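You operate a simulated robot arm through the tools that you are given. There is no shell and no other tool. Be economical: measure what you need, move in short steps, check, and stop when the job is done.

Carry out the task below with a simulated robot arm. There is one attempt and no reset: what you move stays moved.

TASK
Drain the beaker, press the sample can and put it in the white tray that the display names.
Fine: blue lever open to 0 ML and shut again before you press; red lever DOWN, then UP; slide OUT to reach the can.

Only the result counts: the job must be done as asked and must still hold three seconds after the hand-in. Knocking over, shifting, dropping, spilling or breaking anything else fails it.

THE ROBOT
A 7-joint arm with a two-finger parallel gripper, fixed in place. Base frame: the origin is at the foot of the arm, x ahead of it, y to its left, z up; the work surface is at about z = 4. Lengths are in mm, angles in rad, forces in N, time in s.
With the tool pointing down near the work surface it reaches from about 240 to 620 mm from the base axis. Its first joint turns from -1.152 to 1.152 rad. Payload 2.6 kg.
The TCP is the grasp point between the finger pads, 30 mm short of the fingertips. In the tool frame z runs along the fingers and y along their closing line. The gripper opens to 94 mm. The fingers are 28 mm wide and 10 mm thick; the gripper's body (50 by 96 mm) begins 55 mm behind the TCP.
Orientation is that of the tool frame in the base frame, as [roll, pitch, yaw] about the fixed x, y, z axes, in that order (R = Rz(yaw) Ry(pitch) Rx(roll)). With the fingers straight down and closing along the base's y, the tool's x points along the base's -x, its y along +y and its z along -z.

THE INTERFACE
- The arm moves only by the tool send_rows. Its argument "rows" is a list of rows, each a list of 3 entries, a list of its own where there are three numbers: the turn, a rotation vector about the base's x, y, z in rad, then the shift along the base's x, y, z in mm, then the opening, from 0 (shut) to 1 (fully open). In form: [[[ax, ay, az], [x, y, z], grip], ...]. A call has 1 to 12 rows; each row is the pose to reach, as a shift and turn from the pose commanded when the call began. Each row takes 0.2 s and may step no farther than 50 mm and 0.15 rad from the row before; otherwise, or with a gripper value out of range, the whole call is refused. Where a pose cannot be reached the arm comes as near as it can. A force on the tool above 50 N (or 10 N above the force at the start of the call, whichever is more), or a blocked arm, ends the call early, and 0.2 s more pass. Each finger travels about 72 mm/s and halts on what it meets, pressing with about 42 N; the grip force reading is that of the motor and also rises with nothing between the fingers. The clock runs only during rows and for 0.2 s after the last one: add rows that repeat a pose to give the fingers time. The reply holds the time, the measured pose of the TCP, the force on the tool along the base axes, the opening and the grip force, in the units named above and with some noise.
- Cameras (640 x 400 px; columns grow to the right, rows downward): "scene" is fixed at [30.4, 425.2, 577.5]; the picture's right is [-0.83, -0.56, 0.00], its down [-0.25, 0.37, -0.89] and it looks along [0.50, -0.74, -0.45] (base axes); focal length 214 px, centre (320, 200). "wrist" rides on the gripper at [-37, 0, -58] in the tool frame; the picture's right is [0.00, -1.00, 0.00], its down [0.97, 0.00, -0.24] and it looks along [0.24, 0.00, 0.97] (tool axes); focal length 218 px, centre (320, 200). There is no depth. A picture from a camera that has moved, and an enlarged one, comes with that camera's place and axes in the base frame and with its lens.
- capture(camera): a new picture of that camera. The clock stands still meanwhile.
- enlarge(camera, box): a new picture of the part [left, top, right, bottom] of that camera's present view, enlarged. The clock stands still meanwhile.
- sign_off(): hands the job in; it is judged then, once.

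Go step by step. Nothing tells you positions but the pictures and the camera data: compare them with the known pose of the tool, close in by small moves and look again before you grip or let go. The budget is 120 turns and 76 pictures, counting those below and the enlarged ones. Unless the task says otherwise, let go and move clear before handing in, and close with one line.

The tools are called after "Request:" as name(argument=value, ...) on one line, values as JSON. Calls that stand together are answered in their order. send_rows: Moves the arm, as the interface text tells. Its arguments: {"type":"object","properties":{"rows":{"type":"array","items":{"type":"array"}}},"required":["rows"]} The other tools are called the same way: capture (camera) takes a picture; enlarge (camera, box) takes an enlarged picture of a part of a camera's view; sign_off () hands the job in.

At the start:

```text
time: 0.0
tcp_pos: [286.5, -71.3, 473.2]
orientation: [3.141, -0.001, -3.14]
ft_force: [-0.2, -0.5, -0.8]
finger_gap: 93.9
grip_force: 0.2
```

scene: 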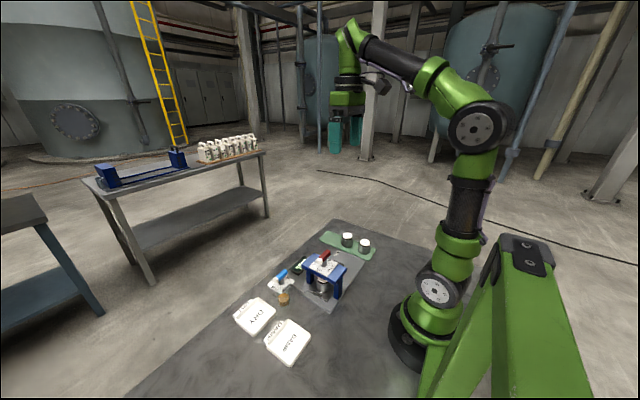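
wrist: 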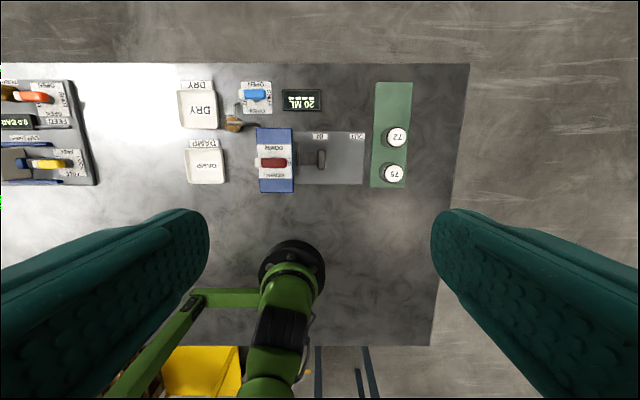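

I see a bench with two white trays (DRY, DAMP), a blue lever with a 20 ML display, a blue press with a red lever, a slide, and two cans on a green mat. I'll enlarge these areas first.

Request:
enlarge(camera="wrist", box=[170, 70, 420, 210])

Request:
enlarge(camera="scene", box=[220, 215, 400, 375])

Request:
enlarge(camera="wrist", box=[0, 70, 110, 200])

```text
2.56 times, centred on (295, 140) of wrist
camera zoom: at [324.0, -71.0, 530.4], right [0.0, -1.0, 0.0], down [-0.97, 0.0, 0.24], along [-0.24, 0.0, -0.97], focal length 559 px, centre (384, 354)
```

zoom: 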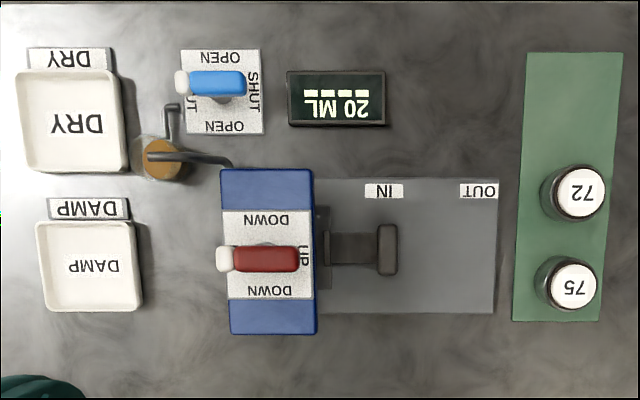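

```text
2.50 times, centred on (310, 295) of scene
camera zoom: at [30.4, 425.2, 577.5], right [-0.83, -0.56, 0.0], down [-0.25, 0.37, -0.89], along [0.5, -0.74, -0.45], focal length 536 px, centre (345, -38)
```

zoom: 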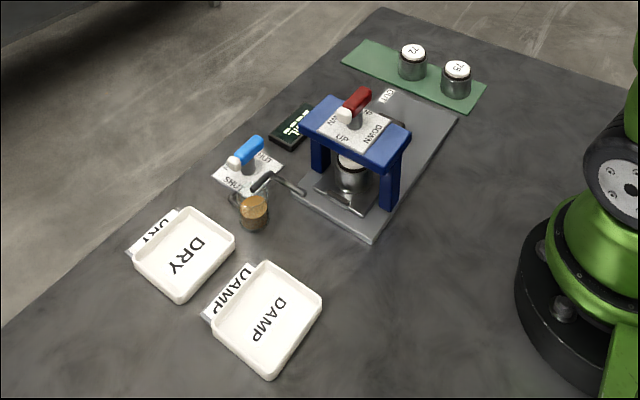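

```text
3.08 times, centred on (55, 135) of wrist
camera zoom: at [324.0, -71.0, 530.4], right [0.0, -1.0, 0.0], down [-0.97, 0.0, 0.24], along [-0.24, 0.0, -0.97], focal length 672 px, centre (1135, 400)
```

zoom: 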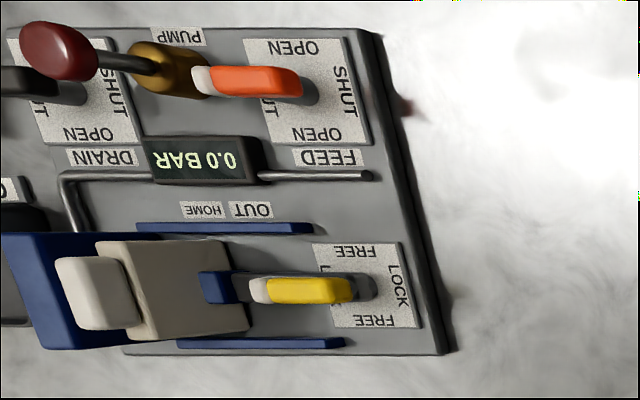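

The blue lever sits around (425, 63, 42), and the red one around (295, 12, 143). I'll move in above the blue lever for a closer look.

Request:
send_rows(rows=[[[0, 0, 0], [19, 18, -37], 1], [[0, 0, 0], [38, 36, -74], 1], [[0, 0, 0], [57, 54, -111], 1], [[0, 0, 0], [76, 72, -148], 1], [[0, 0, 0], [95, 90, -185], 1], [[0, 0, 0], [113, 111, -223], 1], [[0, 0, 0], [113, 111, -223], 1]])

Request:
capture(camera="wrist")

Request:
enlarge(camera="scene", box=[260, 235, 360, 315])

```text
time: 1.6
tcp_pos: [401.8, 38.1, 249.1]
orientation: [3.141, -0.001, 3.141]
ft_force: [-0.1, -0.4, -0.4]
finger_gap: 94.1
grip_force: 0.1
```

```text
70 pictures are left
camera wrist: at [438.9, 37.6, 308.4], right [0.0, -1.0, 0.0], down [-0.97, 0.0, 0.24], along [-0.24, 0.0, -0.97], focal length 218 px, centre (320, 200)
```

wrist: 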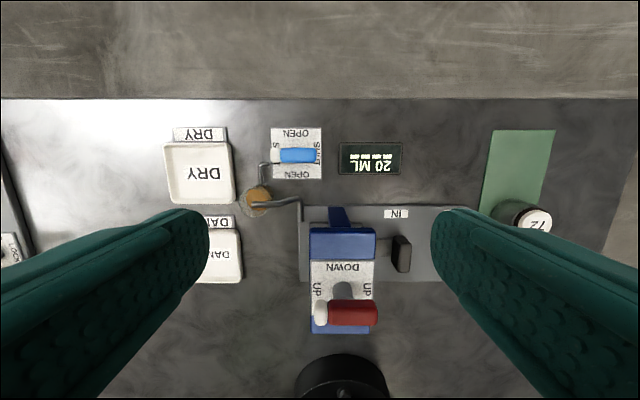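

```text
5.00 times, centred on (310, 275) of scene
camera zoom: at [30.4, 425.2, 577.5], right [-0.83, -0.56, 0.0], down [-0.25, 0.37, -0.89], along [0.5, -0.74, -0.45], focal length 1072 px, centre (370, -175)
```

zoom: 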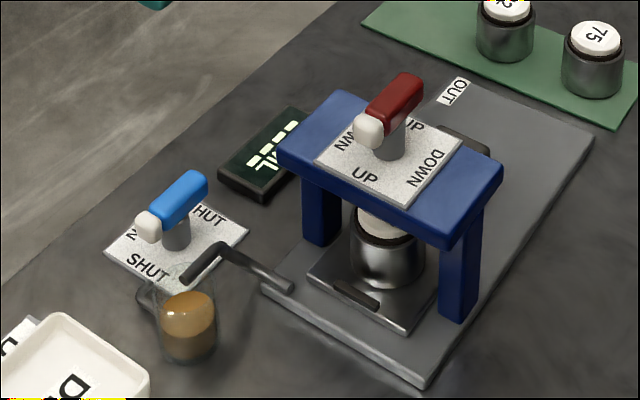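

The blue lever is a T-bar on a post, centred near (428, 67, 39) and lying along y. I'll turn the wrist 90° so the fingers straddle it, then stop above it to check.

Request:
send_rows(rows=[[[0, 0, 0.143], [3, 3, -10], 0.6], [[0, 0, 0.286], [6, 6, -20], 0.6], [[0, 0, 0.428], [8, 8, -30], 0.6], [[0, 0, 0.571], [11, 11, -40], 0.6], [[0, 0, 0.714], [14, 14, -50], 0.6], [[0, 0, 0.857], [17, 17, -60], 0.6], [[0, 0, 1.0], [20, 20, -70], 0.6], [[0, 0, 1.142], [22, 22, -80], 0.6], [[0, 0, 1.285], [25, 25, -90], 0.6], [[0, 0, 1.428], [27, 28, -100], 0.6], [[0, 0, 1.571], [27, 28, -110], 0.6], [[0, 0, 1.571], [27, 28, -110], 0.6]])

Request:
capture(camera="wrist")

Request:
capture(camera="scene")

```text
time: 4.2
tcp_pos: [427.0, 69.2, 140.2]
orientation: [3.141, 0.0, -1.567]
ft_force: [0.3, 0.1, 0.1]
finger_gap: 56.6
grip_force: 0.0
```

```text
68 pictures are left
camera wrist: at [426.6, 105.4, 197.6], right [1.0, 0.0, 0.0], down [0.0, -0.97, 0.24], along [0.0, -0.24, -0.97], focal length 218 px, centre (320, 200)
```

wrist: 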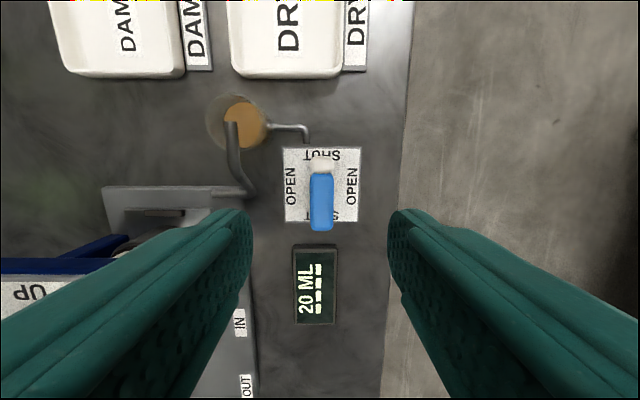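

```text
67 pictures are left
```

scene: 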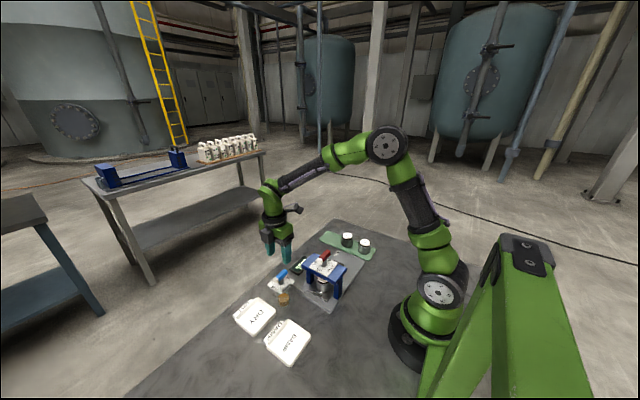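

The lever is centred between the fingers at about (427.5, 70), as planned. I'll descend around it and close gently.

Request:
send_rows(rows=[[[0, 0, 0], [0, 1, -30], 0.6], [[0, 0, 0], [0, 1, -60], 0.6], [[0, 0, 0], [0, 1, -80], 0.6], [[0, 0, 0], [0, 1, -92], 0.6], [[0, 0, 0], [0, 1, -92], 0.6]])

Request:
enlarge(camera="scene", box=[240, 225, 340, 315])

Request:
capture(camera="wrist")

```text
time: 5.4
tcp_pos: [430.7, 68.4, 46.7]
orientation: [3.14, -0.001, -1.571]
ft_force: [0.0, -0.2, 0.0]
finger_gap: 56.3
grip_force: 0.1
```

```text
4.44 times, centred on (290, 270) of scene
camera zoom: at [30.4, 425.2, 577.5], right [-0.83, -0.56, 0.0], down [-0.25, 0.37, -0.89], along [0.5, -0.74, -0.45], focal length 953 px, centre (453, -111)
```

zoom: 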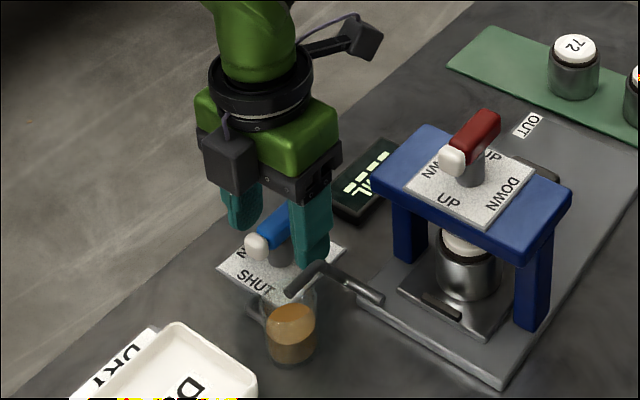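

```text
65 pictures are left
camera wrist: at [429.4, 105.4, 105.0], right [1.0, 0.0, 0.0], down [0.0, -0.97, 0.24], along [0.0, -0.24, -0.97], focal length 218 px, centre (320, 200)
```

wrist: 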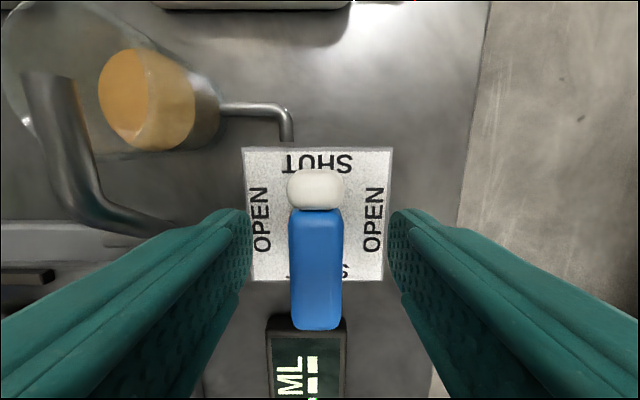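

Fingers straddle the lever. I'll close on it.

Request:
send_rows(rows=[[[0, 0, 0], [-2, 0, -2], 0.3], [[0, 0, 0], [-2, 0, -2], 0.15], [[0, 0, 0], [-2, 0, -2], 0.1], [[0, 0, 0], [-2, 0, -2], 0.1]])

```text
time: 6.4
tcp_pos: [427.7, 69.2, 47.5]
orientation: [-3.14, 0.0, -1.57]
ft_force: [20.1, 2.0, -11.7]
finger_gap: 22.3
grip_force: 45.2
```

The gap stopped at 22 mm with side force, so I may be on the wider post. I'll reopen a little, recentre, and look from the side.

Request:
send_rows(rows=[[[0, 0, 0], [2, 0, 0], 0.4], [[0, 0, 0], [2, 0, 0], 0.4]])

Request:
enlarge(camera="scene", box=[265, 250, 315, 285])

Request:
capture(camera="wrist")

```text
time: 7.0
tcp_pos: [427.3, 69.2, 44.8]
orientation: [3.139, 0.0, -1.571]
ft_force: [-0.1, 0.3, 0.7]
finger_gap: 38.0
grip_force: 0.1
```

```text
11.43 times, centred on (290, 268) of scene
camera zoom: at [30.4, 425.2, 577.5], right [-0.83, -0.56, 0.0], down [-0.25, 0.37, -0.89], along [0.5, -0.74, -0.45], focal length 2451 px, centre (663, -571)
```

zoom: 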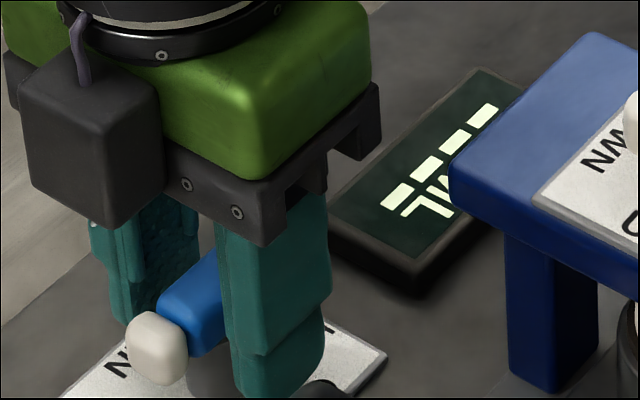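

```text
63 pictures are left
camera wrist: at [427.6, 106.3, 103.2], right [1.0, 0.0, 0.0], down [0.0, -0.97, 0.24], along [0.0, -0.24, -0.97], focal length 218 px, centre (320, 200)
```

wrist: 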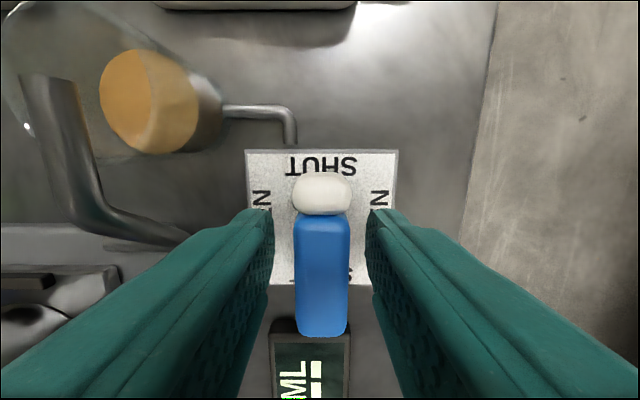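

The fingertips reach below the bar to the wider post. I'll raise 17 mm so only the bar is gripped.

Request:
send_rows(rows=[[[0, 0, 0], [0, 0, 17], 0.4], [[0, 0, 0], [0, 0, 17], 0.2], [[0, 0, 0], [0, 0, 17], 0.1], [[0, 0, 0], [0, 0, 17], 0.1]])

```text
time: 8.0
tcp_pos: [428.3, 69.8, 63.1]
orientation: [-3.14, 0.0, -1.569]
ft_force: [8.7, -0.4, -4.1]
finger_gap: 17.8
grip_force: 44.2
```

Now the grip is 17.8 mm wide, on the bar itself. I'll rotate it 90° toward OPEN.

Request:
send_rows(rows=[[[0, 0, -0.143], [0.5, 0, 17], 0.1], [[0, 0, -0.286], [0.5, 0, 17], 0.1], [[0, 0, -0.428], [0.5, 0, 17], 0.1], [[0, 0, -0.571], [0.5, 0, 17], 0.1]])

Request:
capture(camera="wrist")

```text
time: 9.0
tcp_pos: [426.5, 68.4, 79.7]
orientation: [3.14, 0.0, -2.143]
ft_force: [0.9, 0.5, 0.8]
finger_gap: 9.3
grip_force: 0.1
```

```text
62 pictures are left
camera wrist: at [447.1, 99.6, 137.5], right [0.84, -0.54, 0.0], down [-0.53, -0.82, 0.24], along [-0.13, -0.2, -0.97], focal length 218 px, centre (320, 200)
```

wrist: 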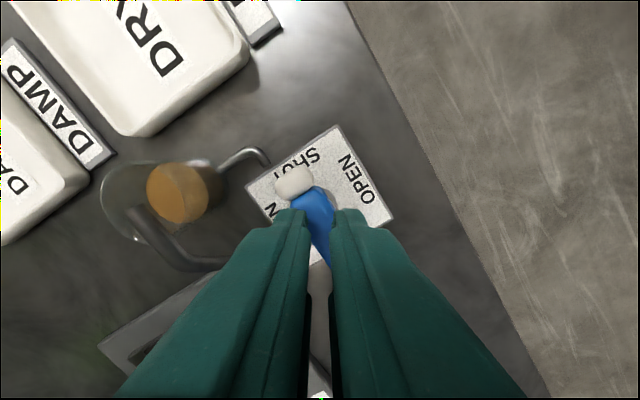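

I repeated the z offset by mistake and lifted off the bar. I'll reopen, turn back, descend and regrip.

Request:
send_rows(rows=[[[0, 0, 0], [0, 0, 10], 0.45], [[0, 0, 0.143], [0, 0, 10], 0.45], [[0, 0, 0.286], [0, 0, 10], 0.45], [[0, 0, 0.428], [0, 0, 10], 0.45], [[0, 0, 0.571], [0, 0, 10], 0.45], [[0, 0, 0.571], [0, 0, -8], 0.45], [[0, 0, 0.571], [0, 0, -17], 0.45], [[0, 0, 0.571], [0, 0, -17], 0.45]])

Request:
capture(camera="wrist")

```text
time: 10.8
tcp_pos: [426.9, 68.1, 63.4]
orientation: [3.141, -0.001, -1.569]
ft_force: [-0.8, -0.8, 0.0]
finger_gap: 42.0
grip_force: 0.0
```

```text
61 pictures are left
camera wrist: at [427.4, 106.2, 121.1], right [1.0, 0.0, 0.0], down [0.0, -0.97, 0.24], along [0.0, -0.24, -0.97], focal length 218 px, centre (320, 200)
```

wrist: 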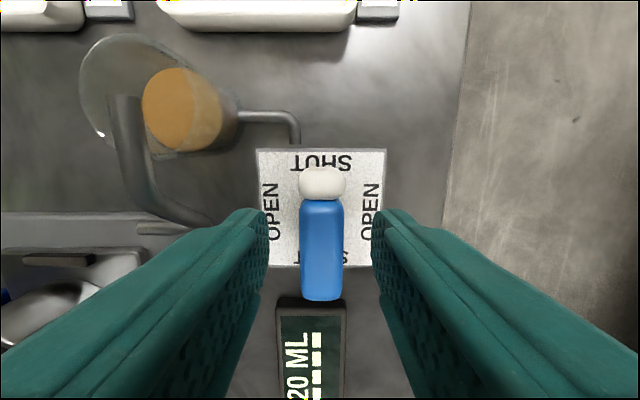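

The lever is still shut. I'll close on it and then rotate in one call, with all offsets kept constant.

Request:
send_rows(rows=[[[0, 0, 0], [0.5, 0, -2], 0.2], [[0, 0, 0], [0.5, 0, -2], 0.12], [[0, 0, 0], [0.5, 0, -2], 0.12], [[0, 0, -0.14], [0.5, 0, -2], 0.12], [[0, 0, -0.28], [0.5, 0, -2], 0.12], [[0, 0, -0.42], [0.5, 0, -2], 0.12], [[0, 0, -0.56], [0.5, 0, -2], 0.12], [[0, 0, -0.7], [0.5, 0, -2], 0.12]])

Request:
capture(camera="wrist")

```text
time: 12.6
tcp_pos: [428.3, 71.3, 59.3]
orientation: [-3.141, 0.0, -2.256]
ft_force: [-1.3, 3.1, -12.1]
finger_gap: 42.2
grip_force: 44.7
```

```text
60 pictures are left
camera wrist: at [451.5, 99.2, 117.1], right [0.77, -0.63, 0.0], down [-0.61, -0.75, 0.24], along [-0.15, -0.19, -0.97], focal length 218 px, centre (320, 200)
```

wrist: 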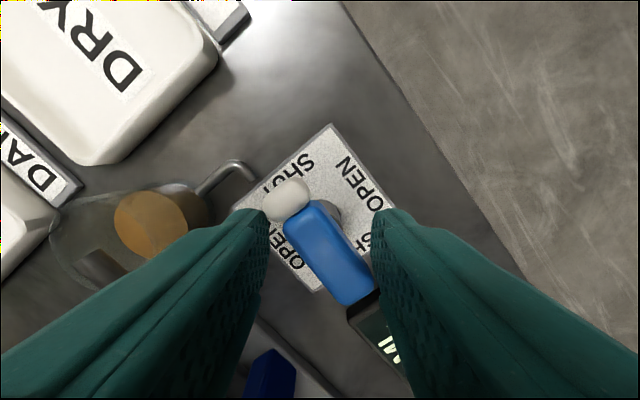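

The lever held fast and forced the fingers open, so it may have a stop in this direction. I'll go back and try the other way.

Request:
send_rows(rows=[[[0, 0, 0.0], [0, 0, 0], 0.5], [[0, 0, 0.14], [0, 0, 0], 0.5], [[0, 0, 0.28], [0, 0, 0], 0.5], [[0, 0, 0.42], [0, 0, 0], 0.5], [[0, 0, 0.56], [0, 0, 0], 0.5], [[0, 0, 0.7], [0, 0, 0], 0.4], [[0, 0, 0.7], [0, 0, 0], 0.2], [[0, 0, 0.7], [0, 0, 0], 0.12], [[0, 0, 0.7], [0, 0, 0], 0.12]])

Request:
send_rows(rows=[[[0, 0, 0.1], [0, 0, 0], 0.12], [[0, 0, 0.2], [0, 0, 0], 0.12], [[0, 0, 0.3], [0, 0, 0], 0.12]])

Request:
capture(camera="wrist")

```text
time: 14.6
tcp_pos: [428.7, 68.8, 60.0]
orientation: [3.139, 0.001, -1.57]
ft_force: [-5.2, -2.4, 4.0]
finger_gap: 18.0
grip_force: 45.0
```

```text
time: 15.4
tcp_pos: [428.4, 69.3, 58.4]
orientation: [-3.141, 0.0, -1.267]
ft_force: [9.2, 0.0, -9.1]
finger_gap: 17.7
grip_force: 45.5
```

```text
59 pictures are left
camera wrist: at [417.2, 104.0, 118.2], right [0.95, 0.3, 0.0], down [0.29, -0.93, 0.24], along [0.07, -0.23, -0.97], focal length 218 px, centre (320, 200)
```

wrist: 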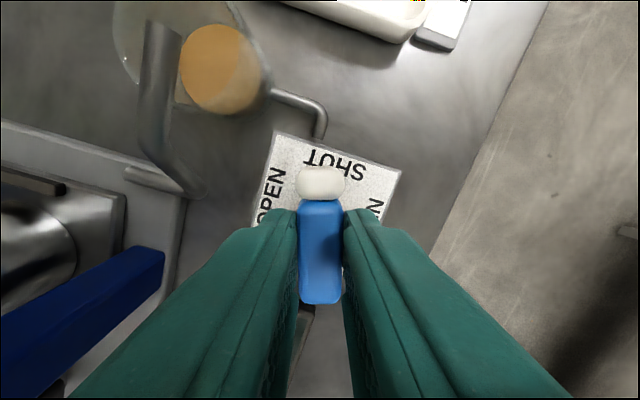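

It turns this way, with tip toward −x. I'll continue to the full 90°.

Request:
send_rows(rows=[[[0, 0, 0.14], [0, 0, 0], 0.12], [[0, 0, 0.28], [0, 0, 0], 0.12], [[0, 0, 0.42], [0, 0, 0], 0.12], [[0, 0, 0.56], [0, 0, 0], 0.12], [[0, 0, 0.7], [0, 0, 0], 0.12], [[0, 0, 0.84], [0, 0, 0], 0.12], [[0, 0, 0.98], [0, 0, 0], 0.12], [[0, 0, 1.12], [0, 0, 0], 0.12], [[0, 0, 1.27], [0, 0, 0], 0.12]])

Request:
capture(camera="wrist")

Request:
enlarge(camera="scene", box=[240, 225, 340, 315])

```text
time: 17.4
tcp_pos: [429.6, 70.2, 60.4]
orientation: [-3.141, -0.007, 0.007]
ft_force: [25.0, 12.2, -21.7]
finger_gap: 17.9
grip_force: 45.2
```

```text
58 pictures are left
camera wrist: at [391.6, 69.5, 118.3], right [-0.01, 1.0, 0.0], down [0.97, 0.01, 0.25], along [0.25, 0.0, -0.97], focal length 218 px, centre (320, 200)
```

wrist: 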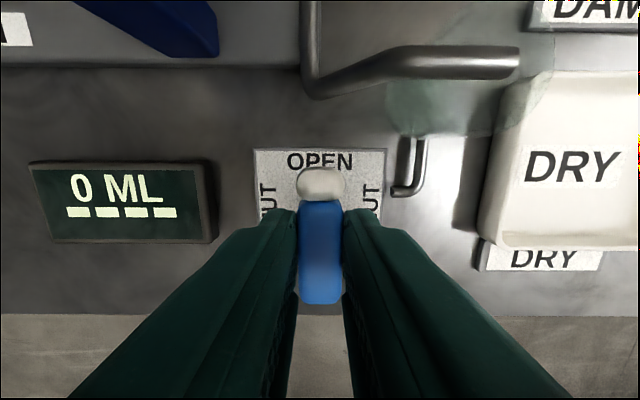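

```text
4.44 times, centred on (290, 270) of scene
camera zoom: at [30.5, 425.2, 577.5], right [-0.83, -0.56, 0.0], down [-0.25, 0.37, -0.89], along [0.5, -0.74, -0.45], focal length 953 px, centre (453, -111)
```

zoom: 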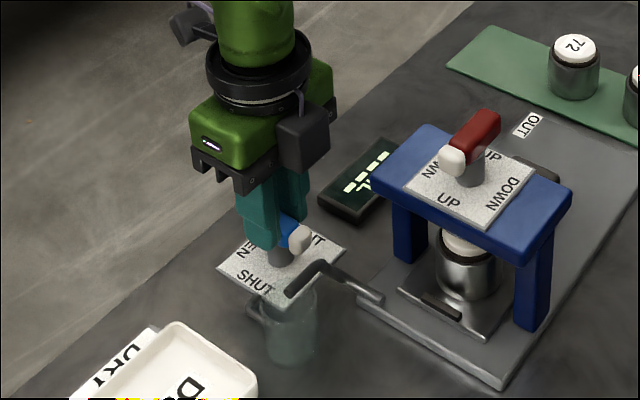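

The display reads 0 ML and the beaker is empty. Now I'll turn the lever back to SHUT.

Request:
send_rows(rows=[[[0, 0, -0.145], [0, 0, 0], 0.12], [[0, 0, -0.29], [0, 0, 0], 0.12], [[0, 0, -0.435], [0, 0, 0], 0.12], [[0, 0, -0.58], [0, 0, 0], 0.12], [[0, 0, -0.725], [0, 0, 0], 0.12], [[0, 0, -0.87], [0, 0, 0], 0.12], [[0, 0, -1.015], [0, 0, 0], 0.12], [[0, 0, -1.16], [0, 0, 0], 0.12], [[0, 0, -1.305], [0, 0, 0], 0.12], [[0, 0, -1.45], [0, 0, 0], 0.12], [[0, 0, -1.59], [0, 0, 0], 0.12]])

Request:
capture(camera="wrist")

```text
time: 19.8
tcp_pos: [428.6, 69.3, 60.1]
orientation: [-3.14, -0.001, -1.588]
ft_force: [15.6, 5.3, -6.7]
finger_gap: 17.5
grip_force: 44.5
```

```text
56 pictures are left
camera wrist: at [428.4, 106.0, 118.7], right [1.0, -0.02, 0.0], down [-0.02, -0.97, 0.24], along [0.0, -0.24, -0.97], focal length 218 px, centre (320, 200)
```

wrist: 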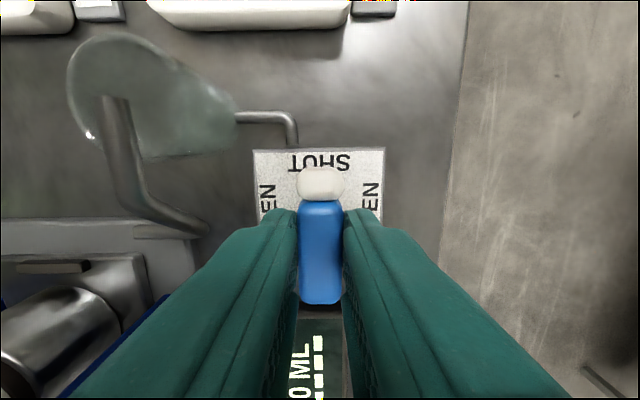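

The lever is shut at 0 ML. I'll release, rise, and move over the press lever.

Request:
send_rows(rows=[[[0, 0, 0], [0, 0, 0], 0.5], [[0, 0, 0], [0, 0, 0], 0.5], [[0, 0, 0.01], [0, 0, 45], 0.5], [[0, 0, 0.02], [0, 0, 90], 0.5], [[0, 0, 0.02], [0, 0, 135], 0.5], [[0, 0, 0.02], [0, 0, 180], 0.5], [[0, 0, 0.02], [-40, -16, 200], 0.5], [[0, 0, 0.02], [-80, -32, 200], 0.5], [[0, 0, 0.02], [-110, -45, 200], 0.5], [[0, 0, 0.02], [-134, -55, 200], 0.5], [[0, 0, 0.02], [-134, -55, 200], 0.5]])

Request:
capture(camera="wrist")

Request:
enlarge(camera="scene", box=[240, 225, 340, 315])

```text
time: 22.2
tcp_pos: [292.7, 15.7, 258.4]
orientation: [-3.141, -0.001, -1.568]
ft_force: [-0.2, -0.3, 0.0]
finger_gap: 46.8
grip_force: 0.0
```

```text
55 pictures are left
camera wrist: at [293.3, 52.5, 317.1], right [1.0, 0.0, 0.0], down [0.0, -0.97, 0.24], along [0.0, -0.24, -0.97], focal length 218 px, centre (320, 200)
```

wrist: 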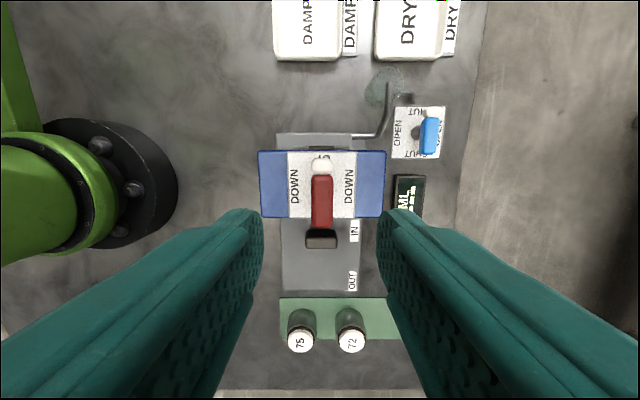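

```text
4.44 times, centred on (290, 270) of scene
camera zoom: at [30.4, 425.2, 577.5], right [-0.83, -0.56, 0.0], down [-0.25, 0.37, -0.89], along [0.5, -0.74, -0.45], focal length 953 px, centre (453, -111)
```

zoom: 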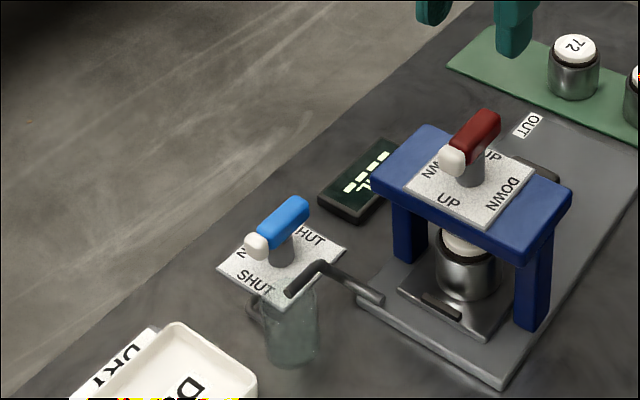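

The red lever is centred at about (294, 15), with its plate near z = 104, so the matching TCP height is about 161. I'll descend there with the fingers open and check.

Request:
send_rows(rows=[[[0, 0, 0], [1, 0, -40], 0.5], [[0, 0, 0], [1, 0, -75], 0.5], [[0, 0, 0], [1, 0, -95], 0.5], [[0, 0, 0], [1, 0, -95], 0.5]])

Request:
capture(camera="wrist")

Request:
enlarge(camera="scene", box=[280, 225, 360, 305])

```text
time: 23.2
tcp_pos: [294.8, 15.1, 164.5]
orientation: [3.14, 0.001, -1.571]
ft_force: [0.0, 0.1, -0.1]
finger_gap: 47.2
grip_force: 0.0
```

```text
53 pictures are left
camera wrist: at [295.7, 52.4, 222.9], right [1.0, 0.0, 0.0], down [0.0, -0.97, 0.24], along [0.0, -0.24, -0.97], focal length 218 px, centre (320, 200)
```

wrist: 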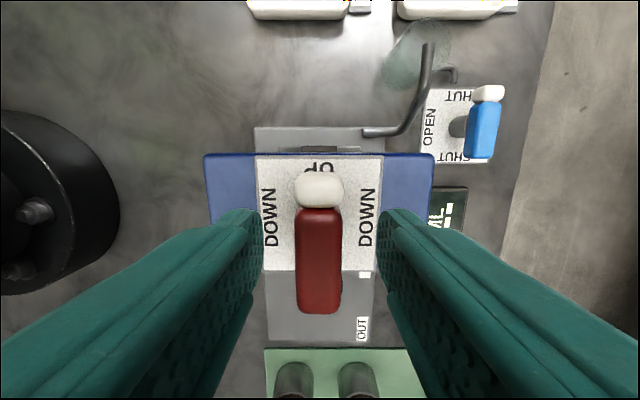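

```text
5.00 times, centred on (320, 265) of scene
camera zoom: at [30.4, 425.2, 577.5], right [-0.83, -0.56, 0.0], down [-0.25, 0.37, -0.89], along [0.5, -0.74, -0.45], focal length 1072 px, centre (320, -125)
```

zoom: 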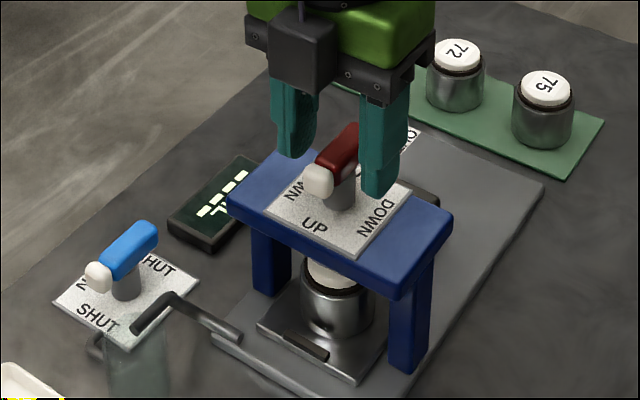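

The bar is centred and slightly nearer than the blue one was, so I'll raise 4 mm, close and check the gap.

Request:
send_rows(rows=[[[0, 0, 0], [0, 0, 4], 0.3], [[0, 0, 0], [0, 0, 4], 0.12], [[0, 0, 0], [0, 0, 4], 0.12], [[0, 0, 0], [0, 0, 4], 0.12]])

Request:
send_rows(rows=[[[0, 0, 0.1], [0, 0, 0], 0.12], [[0, 0, 0.2], [0, 0, 0], 0.12], [[0, 0, 0.3], [0, 0, 0], 0.12]])

Request:
capture(camera="wrist")

```text
time: 24.2
tcp_pos: [293.6, 15.5, 169.3]
orientation: [3.14, 0.0, -1.571]
ft_force: [-5.5, -0.2, -3.1]
finger_gap: 17.5
grip_force: 44.6
```

```text
time: 25.0
tcp_pos: [294.9, 15.2, 168.2]
orientation: [3.137, 0.002, -1.268]
ft_force: [-4.1, 12.1, -21.1]
finger_gap: 18.1
grip_force: 45.0
```

```text
51 pictures are left
camera wrist: at [284.3, 50.0, 226.7], right [0.95, 0.3, 0.0], down [0.29, -0.93, 0.24], along [0.07, -0.23, -0.97], focal length 218 px, centre (320, 200)
```

wrist: 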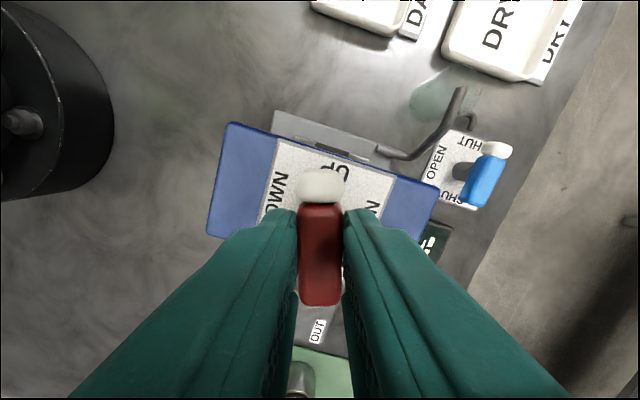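

It turns. I'll continue to 90° (DOWN).

Request:
send_rows(rows=[[[0, 0, 0.14], [0, 0, 0], 0.12], [[0, 0, 0.28], [0, 0, 0], 0.12], [[0, 0, 0.42], [0, 0, 0], 0.12], [[0, 0, 0.56], [0, 0, 0], 0.12], [[0, 0, 0.7], [0, 0, 0], 0.12], [[0, 0, 0.84], [0, 0, 0], 0.12], [[0, 0, 0.98], [0, 0, 0], 0.12], [[0, 0, 1.12], [0, 0, 0], 0.12], [[0, 0, 1.27], [0, 0, 0], 0.12], [[0, 0, 1.28], [0, 0, 0], 0.12], [[0, 0, 1.28], [0, 0, 0], 0.12]])

Request:
capture(camera="wrist")

Request:
enlarge(camera="scene", box=[270, 225, 370, 315])

```text
time: 26.6
tcp_pos: [293.9, 15.1, 173.1]
orientation: [-3.133, -0.014, -0.404]
ft_force: [1.5, 4.7, -4.2]
finger_gap: 17.7
grip_force: 45.1
out of reach, approached as far as the arm can: row 7
stopped in row 7: the force on the tool passed its limit (the readings are from after the stop); the commanded pose is now the measured one
```

```text
50 pictures are left
camera wrist: at [259.4, 29.4, 231.0], right [0.39, 0.92, 0.01], down [0.89, -0.38, 0.26], along [0.24, -0.09, -0.97], focal length 218 px, centre (320, 200)
```

wrist: 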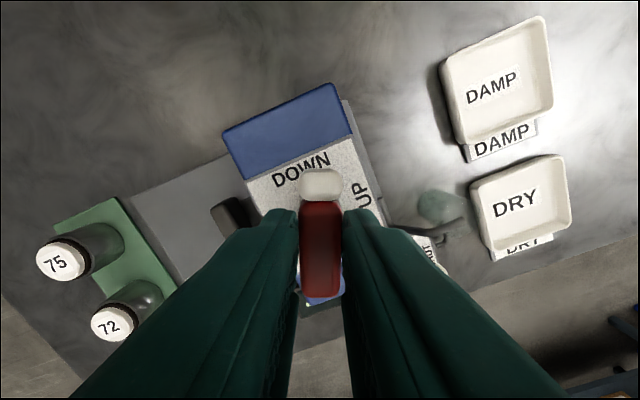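

```text
4.44 times, centred on (320, 270) of scene
camera zoom: at [30.4, 425.2, 577.5], right [-0.83, -0.56, 0.0], down [-0.25, 0.37, -0.89], along [0.5, -0.74, -0.45], focal length 953 px, centre (320, -111)
```

zoom: 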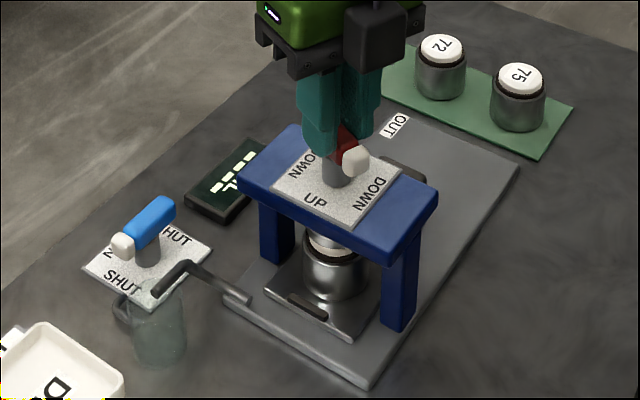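

The wrist hit its limit at about 67° of lever turn. I'll release, lift, spin the gripper half a turn back, and regrip the bar to finish the stroke.

Request:
send_rows(rows=[[[0, 0, 0], [0, 0, 0], 0.5], [[0, 0, 0], [0, 0, 0], 0.5], [[0, 0, 0], [0, 0, 45], 0.5], [[0, 0, -0.15], [0, 0, 70], 0.5], [[0, 0, -0.3], [0, 0, 70], 0.5], [[0, 0, -0.45], [0, 0, 70], 0.5], [[0, 0, -0.6], [0, 0, 70], 0.5], [[0, 0, -0.75], [0, 0, 70], 0.5], [[0, 0, -0.9], [0, 0, 70], 0.5], [[0, 0, -1.05], [0, 0, 70], 0.5], [[0, 0, -1.2], [0, 0, 70], 0.5], [[0, 0, -1.35], [0, 0, 70], 0.5]])

Request:
send_rows(rows=[[[0, 0, -0.15], [0, 0, 0], 0.5], [[0, 0, -0.3], [0, 0, 0], 0.5], [[0, 0, -0.45], [0, 0, 0], 0.5], [[0, 0, -0.6], [0, 0, 0], 0.5], [[0, 0, -0.75], [0, 0, 0], 0.5], [[0, 0, -0.9], [0, 0, 0], 0.5], [[0, 0, -1.05], [0, 0, 0], 0.5], [[0, 0, -1.2], [0, 0, 0], 0.5], [[0, 0, -1.35], [0, 0, 0], 0.5], [[0, 0, -1.5], [0, 0, 0], 0.5], [[0, 0, -1.65], [0, 0, 0], 0.5], [[0, 0, -1.79], [0, 0, 0], 0.5]])

Request:
capture(camera="wrist")

```text
time: 29.2
tcp_pos: [293.7, 15.3, 242.7]
orientation: [-3.138, -0.017, -1.759]
ft_force: [-0.2, 0.6, 0.2]
finger_gap: 47.1
grip_force: 0.0
```

```text
time: 31.8
tcp_pos: [294.7, 15.2, 243.1]
orientation: [-3.134, -0.015, 2.735]
ft_force: [-0.9, 0.8, -0.2]
finger_gap: 46.8
grip_force: 0.1
```

```text
48 pictures are left
camera wrist: at [328.9, -0.3, 301.3], right [-0.4, -0.92, 0.01], down [-0.89, 0.38, 0.26], along [-0.24, 0.1, -0.97], focal length 218 px, centre (320, 200)
```

wrist: 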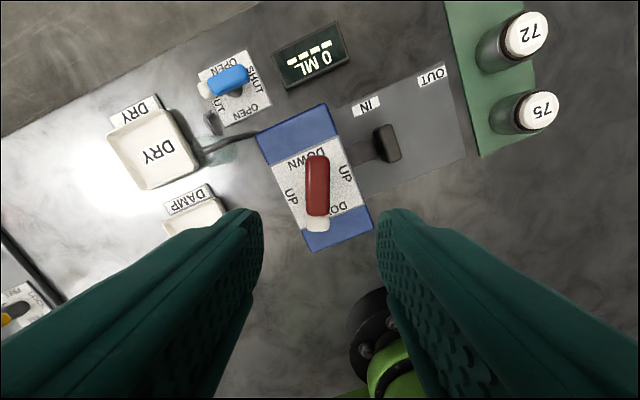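

The bar lies as expected between the fingers. I'll level the small tilt, descend and close.

Request:
send_rows(rows=[[[0, -0.017, 0], [0, 0, -40], 0.5], [[0, -0.017, 0], [0, 0, -74], 0.5], [[0, -0.017, 0], [0, 0, -74], 0.3], [[0, -0.017, 0], [0, 0, -74], 0.12], [[0, -0.017, 0], [0, 0, -74], 0.12], [[0, -0.017, 0], [0, 0, -74], 0.12]])

Request:
capture(camera="wrist")

```text
time: 33.2
tcp_pos: [293.0, 15.1, 170.1]
orientation: [3.139, 0.003, 2.74]
ft_force: [11.2, 19.5, -13.1]
finger_gap: 17.8
grip_force: 45.2
```

```text
47 pictures are left
camera wrist: at [327.2, 1.0, 227.6], right [-0.39, -0.92, 0.0], down [-0.89, 0.38, 0.24], along [-0.22, 0.1, -0.97], focal length 218 px, centre (320, 200)
```

wrist: 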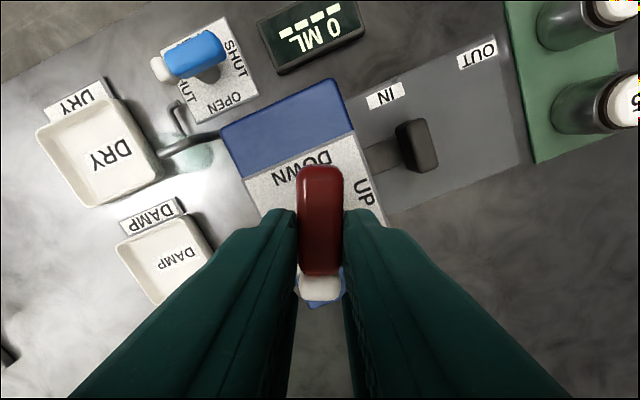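

Gripped. I'll turn the remaining ~0.42 rad to DOWN.

Request:
send_rows(rows=[[[0, 0, 0.14], [0.5, 0.8, 0], 0.12], [[0, 0, 0.28], [0.5, 0.8, 0], 0.12], [[0, 0, 0.41], [0.5, 0.8, 0], 0.12], [[0, 0, 0.41], [0.5, 0.8, 0], 0.12], [[0, 0, 0.41], [0.5, 0.8, 0], 0.12]])

Request:
capture(camera="wrist")

Request:
enlarge(camera="scene", box=[270, 225, 370, 315])

```text
time: 34.4
tcp_pos: [293.5, 15.1, 168.6]
orientation: [3.14, -0.002, -3.138]
ft_force: [-22.7, 4.7, 23.5]
finger_gap: 17.9
grip_force: 44.9
```

```text
46 pictures are left
camera wrist: at [330.7, 14.9, 227.3], right [0.0, -1.0, 0.0], down [-0.97, 0.0, 0.24], along [-0.24, 0.0, -0.97], focal length 218 px, centre (320, 200)
```

wrist: 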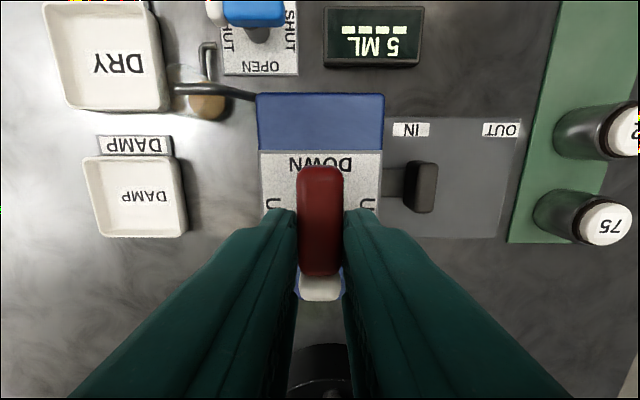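

```text
4.44 times, centred on (320, 270) of scene
camera zoom: at [30.3, 425.2, 577.6], right [-0.83, -0.56, 0.0], down [-0.25, 0.37, -0.89], along [0.5, -0.74, -0.45], focal length 953 px, centre (320, -111)
```

zoom: 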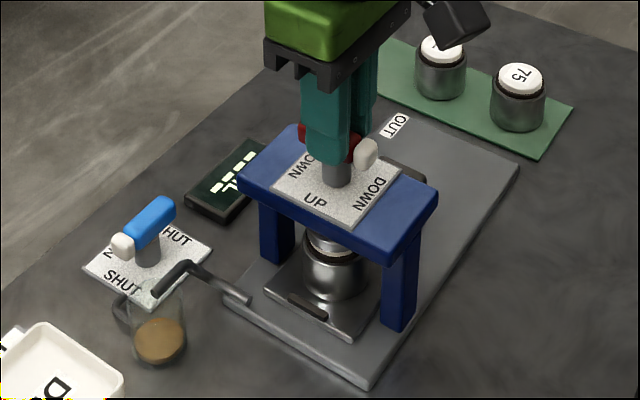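

The lever is DOWN and the beaker is filling, with 5 ML showing. I'll hold and watch the display.

Request:
send_rows(rows=[[[0, 0, 0], [0, 0, 0], 0.12], [[0, 0, 0], [0, 0, 0], 0.12], [[0, 0, 0], [0, 0, 0], 0.12], [[0, 0, 0], [0, 0, 0], 0.12], [[0, 0, 0], [0, 0, 0], 0.12], [[0, 0, 0], [0, 0, 0], 0.12], [[0, 0, 0], [0, 0, 0], 0.12], [[0, 0, 0], [0, 0, 0], 0.12], [[0, 0, 0], [0, 0, 0], 0.12], [[0, 0, 0], [0, 0, 0], 0.12]])

Request:
enlarge(camera="wrist", box=[200, 0, 440, 200])

```text
time: 36.6
tcp_pos: [293.5, 16.3, 169.2]
orientation: [3.139, -0.004, -3.137]
ft_force: [-23.5, -7.4, 19.9]
finger_gap: 17.8
grip_force: 44.9
```

```text
2.00 times, centred on (320, 100) of wrist
camera zoom: at [330.8, 15.0, 227.2], right [0.0, -1.0, 0.0], down [-0.97, 0.0, 0.24], along [-0.24, 0.0, -0.97], focal length 436 px, centre (320, 400)
```

zoom: 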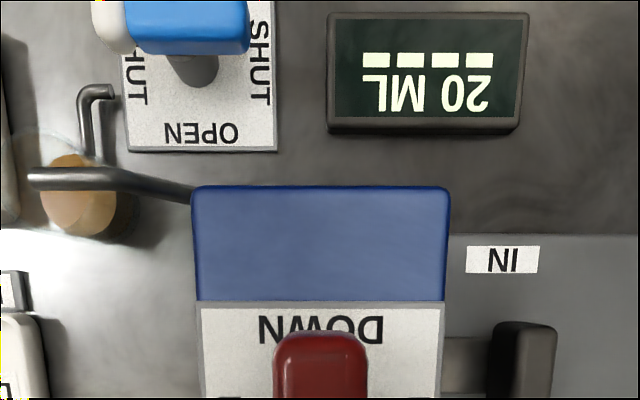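

It now shows 20 ML, with dashes still on the second line. I'll wait a little more.

Request:
send_rows(rows=[[[0, 0, 0], [0, 0, 0], 0.12], [[0, 0, 0], [0, 0, 0], 0.12], [[0, 0, 0], [0, 0, 0], 0.12], [[0, 0, 0], [0, 0, 0], 0.12]])

Request:
enlarge(camera="wrist", box=[200, 0, 440, 200])

```text
time: 37.6
tcp_pos: [294.0, 15.2, 168.5]
orientation: [-3.141, -0.004, -3.138]
ft_force: [-24.0, -11.6, 17.6]
finger_gap: 17.3
grip_force: 45.5
```

```text
2.00 times, centred on (320, 100) of wrist
camera zoom: at [330.9, 15.0, 227.2], right [0.0, -1.0, 0.0], down [-0.97, 0.0, 0.24], along [-0.24, 0.0, -0.97], focal length 436 px, centre (320, 400)
```

zoom: 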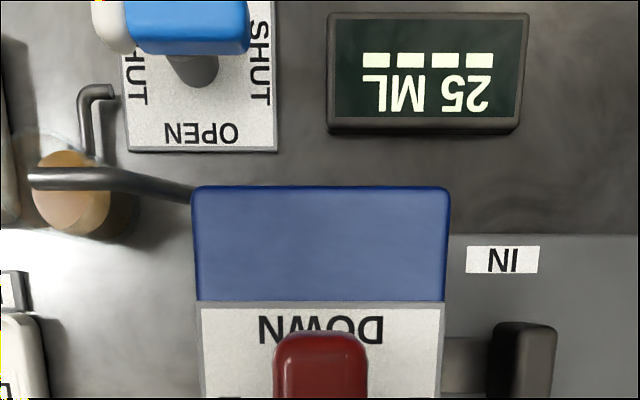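

It's at 25 ML and slowing. I'll hold another second.

Request:
send_rows(rows=[[[0, 0, 0], [0, 0, 0], 0.12], [[0, 0, 0], [0, 0, 0], 0.12], [[0, 0, 0], [0, 0, 0], 0.12], [[0, 0, 0], [0, 0, 0], 0.12]])

Request:
enlarge(camera="wrist", box=[200, 0, 440, 200])

```text
time: 38.6
tcp_pos: [294.4, 15.9, 169.5]
orientation: [3.14, -0.004, -3.138]
ft_force: [-24.8, -14.1, 16.3]
finger_gap: 18.0
grip_force: 44.8
```

```text
2.00 times, centred on (320, 100) of wrist
camera zoom: at [330.9, 15.0, 227.1], right [0.0, -1.0, 0.0], down [-0.97, 0.0, 0.24], along [-0.24, 0.0, -0.97], focal length 436 px, centre (320, 400)
```

zoom: 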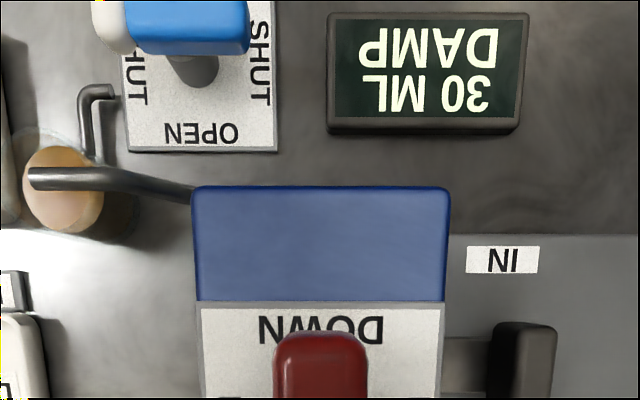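

The display names DAMP at 30 ML. Now I'll turn the red lever back UP.

Request:
send_rows(rows=[[[0, 0, -0.145], [0, 0, 0], 0.12], [[0, 0, -0.29], [0, 0, 0], 0.12], [[0, 0, -0.435], [0, 0, 0], 0.12], [[0, 0, -0.58], [0, 0, 0], 0.12], [[0, 0, -0.725], [0, 0, 0], 0.12], [[0, 0, -0.87], [0, 0, 0], 0.12], [[0, 0, -1.015], [0, 0, 0], 0.12], [[0, 0, -1.16], [0, 0, 0], 0.12], [[0, 0, -1.305], [0, 0, 0], 0.12], [[0, 0, -1.45], [0, 0, 0], 0.12], [[0, 0, -1.575], [0, 0, 0], 0.12]])

Request:
capture(camera="wrist")

Request:
enlarge(camera="scene", box=[270, 225, 370, 315])

```text
time: 41.0
tcp_pos: [294.7, 16.2, 169.1]
orientation: [-3.141, -0.003, 1.572]
ft_force: [-2.7, 13.1, -13.0]
finger_gap: 17.5
grip_force: 45.1
```

```text
41 pictures are left
camera wrist: at [295.1, -20.7, 227.2], right [-1.0, 0.0, 0.0], down [0.0, 0.97, 0.24], along [0.0, 0.24, -0.97], focal length 218 px, centre (320, 200)
```

wrist: 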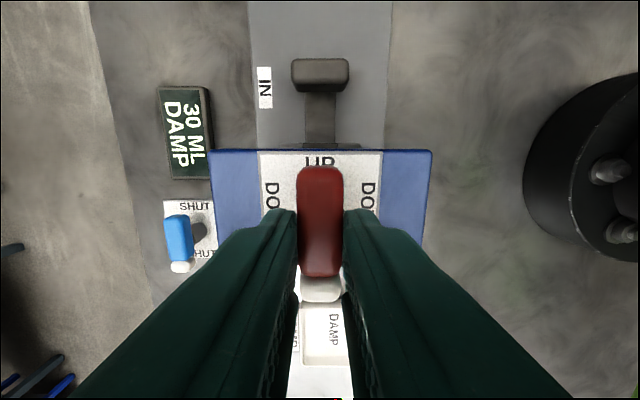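

```text
4.44 times, centred on (320, 270) of scene
camera zoom: at [30.5, 425.2, 577.5], right [-0.83, -0.56, 0.0], down [-0.25, 0.37, -0.89], along [0.5, -0.74, -0.45], focal length 953 px, centre (320, -111)
```

zoom: 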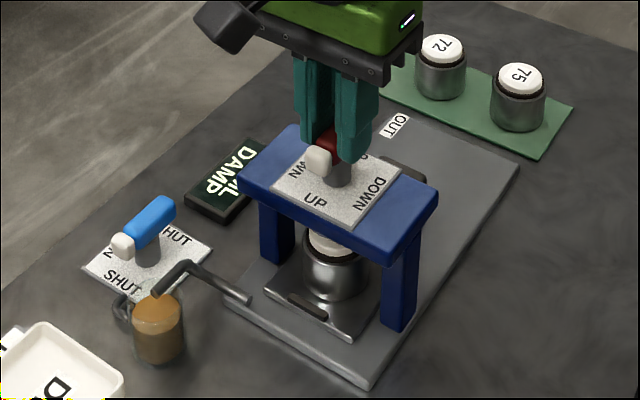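

The lever is UP and the can is pressed. I'll release, rise, turn the fingers to close along y, and look down on the slide handle.

Request:
send_rows(rows=[[[0, 0, 0], [0, 0, 0], 0.45], [[0, 0, 0], [0, 0, 0], 0.45], [[0, 0, 0], [0, 0, 45], 0.45], [[0, 0, 0.15], [0, -10, 60], 0.5], [[0, 0, 0.3], [0, -20, 60], 0.5], [[0, 0, 0.45], [0, -30, 60], 0.5], [[0, 0, 0.6], [0, -40, 60], 0.5], [[0, 0, 0.75], [0, -50, 60], 0.5], [[0, 0, 0.9], [0, -60, 60], 0.5], [[0, 0, 1.05], [0, -70, 60], 0.5], [[0, 0, 1.2], [0, -80, 60], 0.5], [[0, 0, 1.35], [0, -88, 60], 0.5]])

Request:
send_rows(rows=[[[0, 0, 0.12], [0, 0, -20], 0.5], [[0, 0, 0.221], [0, 0, -50], 0.5], [[0, 0, 0.221], [0, 0, -50], 0.5]])

Request:
capture(camera="wrist")

Request:
enlarge(camera="scene", box=[280, 215, 390, 315])

```text
time: 43.6
tcp_pos: [294.7, -73.6, 229.6]
orientation: [-3.14, -0.001, 2.924]
ft_force: [0.5, -0.2, -0.2]
finger_gap: 47.1
grip_force: 0.1
```

```text
time: 44.4
tcp_pos: [292.7, -70.9, 180.1]
orientation: [-3.141, 0.0, -3.137]
ft_force: [-0.2, -0.4, -0.1]
finger_gap: 46.9
grip_force: 0.0
```

```text
39 pictures are left
camera wrist: at [330.6, -72.0, 238.1], right [0.0, -1.0, 0.0], down [-0.97, 0.0, 0.24], along [-0.24, 0.0, -0.97], focal length 218 px, centre (320, 200)
```

wrist: 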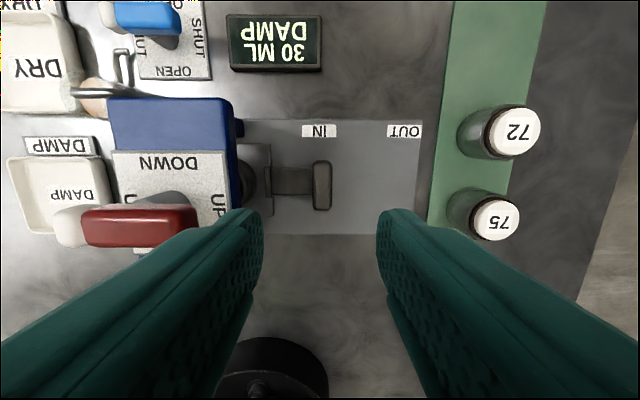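

```text
4.00 times, centred on (335, 265) of scene
camera zoom: at [30.4, 425.2, 577.5], right [-0.83, -0.56, 0.0], down [-0.25, 0.37, -0.89], along [0.5, -0.74, -0.45], focal length 858 px, centre (260, -60)
```

zoom: 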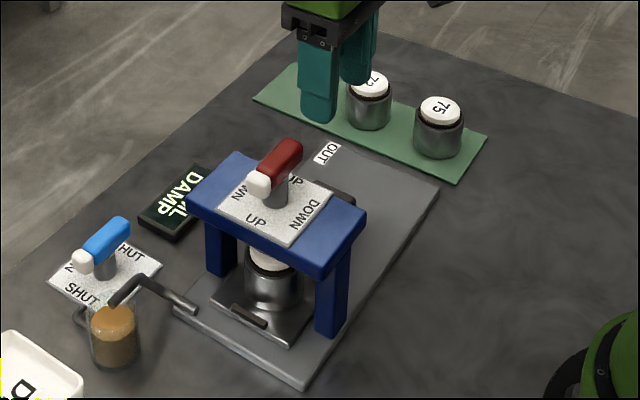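

The handle bar lies along x at about (294, −74), with its top near z = 38. I'll descend to TCP z ≈ 54 around it.

Request:
send_rows(rows=[[[0, 0, 0], [0, -2, -45], 0.45], [[0, 0, 0], [0, -2, -90], 0.45], [[0, 0, 0], [0, -2, -115], 0.45], [[0, 0, 0], [0, -2, -126], 0.45], [[0, 0, 0], [0, -2, -126], 0.45]])

Request:
capture(camera="wrist")

Request:
enlarge(camera="scene", box=[300, 225, 380, 285])

```text
time: 45.6
tcp_pos: [294.9, -74.0, 54.9]
orientation: [-3.141, 0.001, -3.14]
ft_force: [0.1, -0.2, -0.2]
finger_gap: 42.2
grip_force: 0.1
```

```text
37 pictures are left
camera wrist: at [332.0, -74.4, 111.8], right [0.0, -1.0, 0.0], down [-0.97, 0.0, 0.24], along [-0.24, 0.0, -0.97], focal length 218 px, centre (320, 200)
```

wrist: 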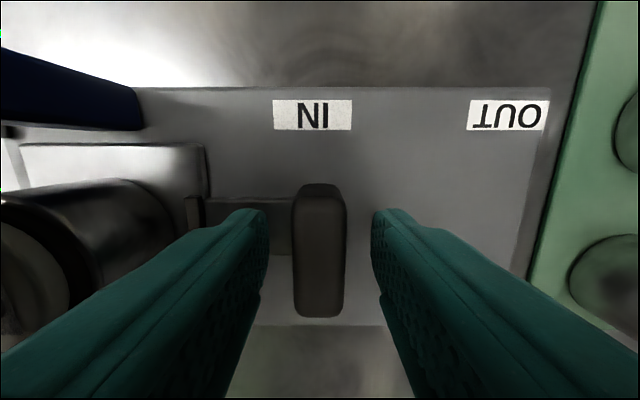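

```text
6.67 times, centred on (340, 255) of scene
camera zoom: at [30.4, 425.2, 577.5], right [-0.83, -0.56, 0.0], down [-0.25, 0.37, -0.89], along [0.5, -0.74, -0.45], focal length 1430 px, centre (187, -167)
```

zoom: 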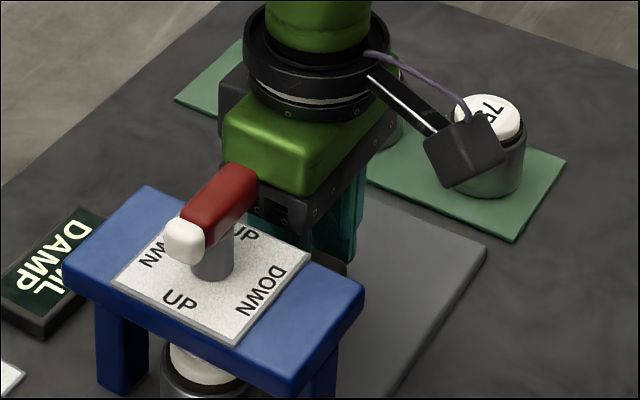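

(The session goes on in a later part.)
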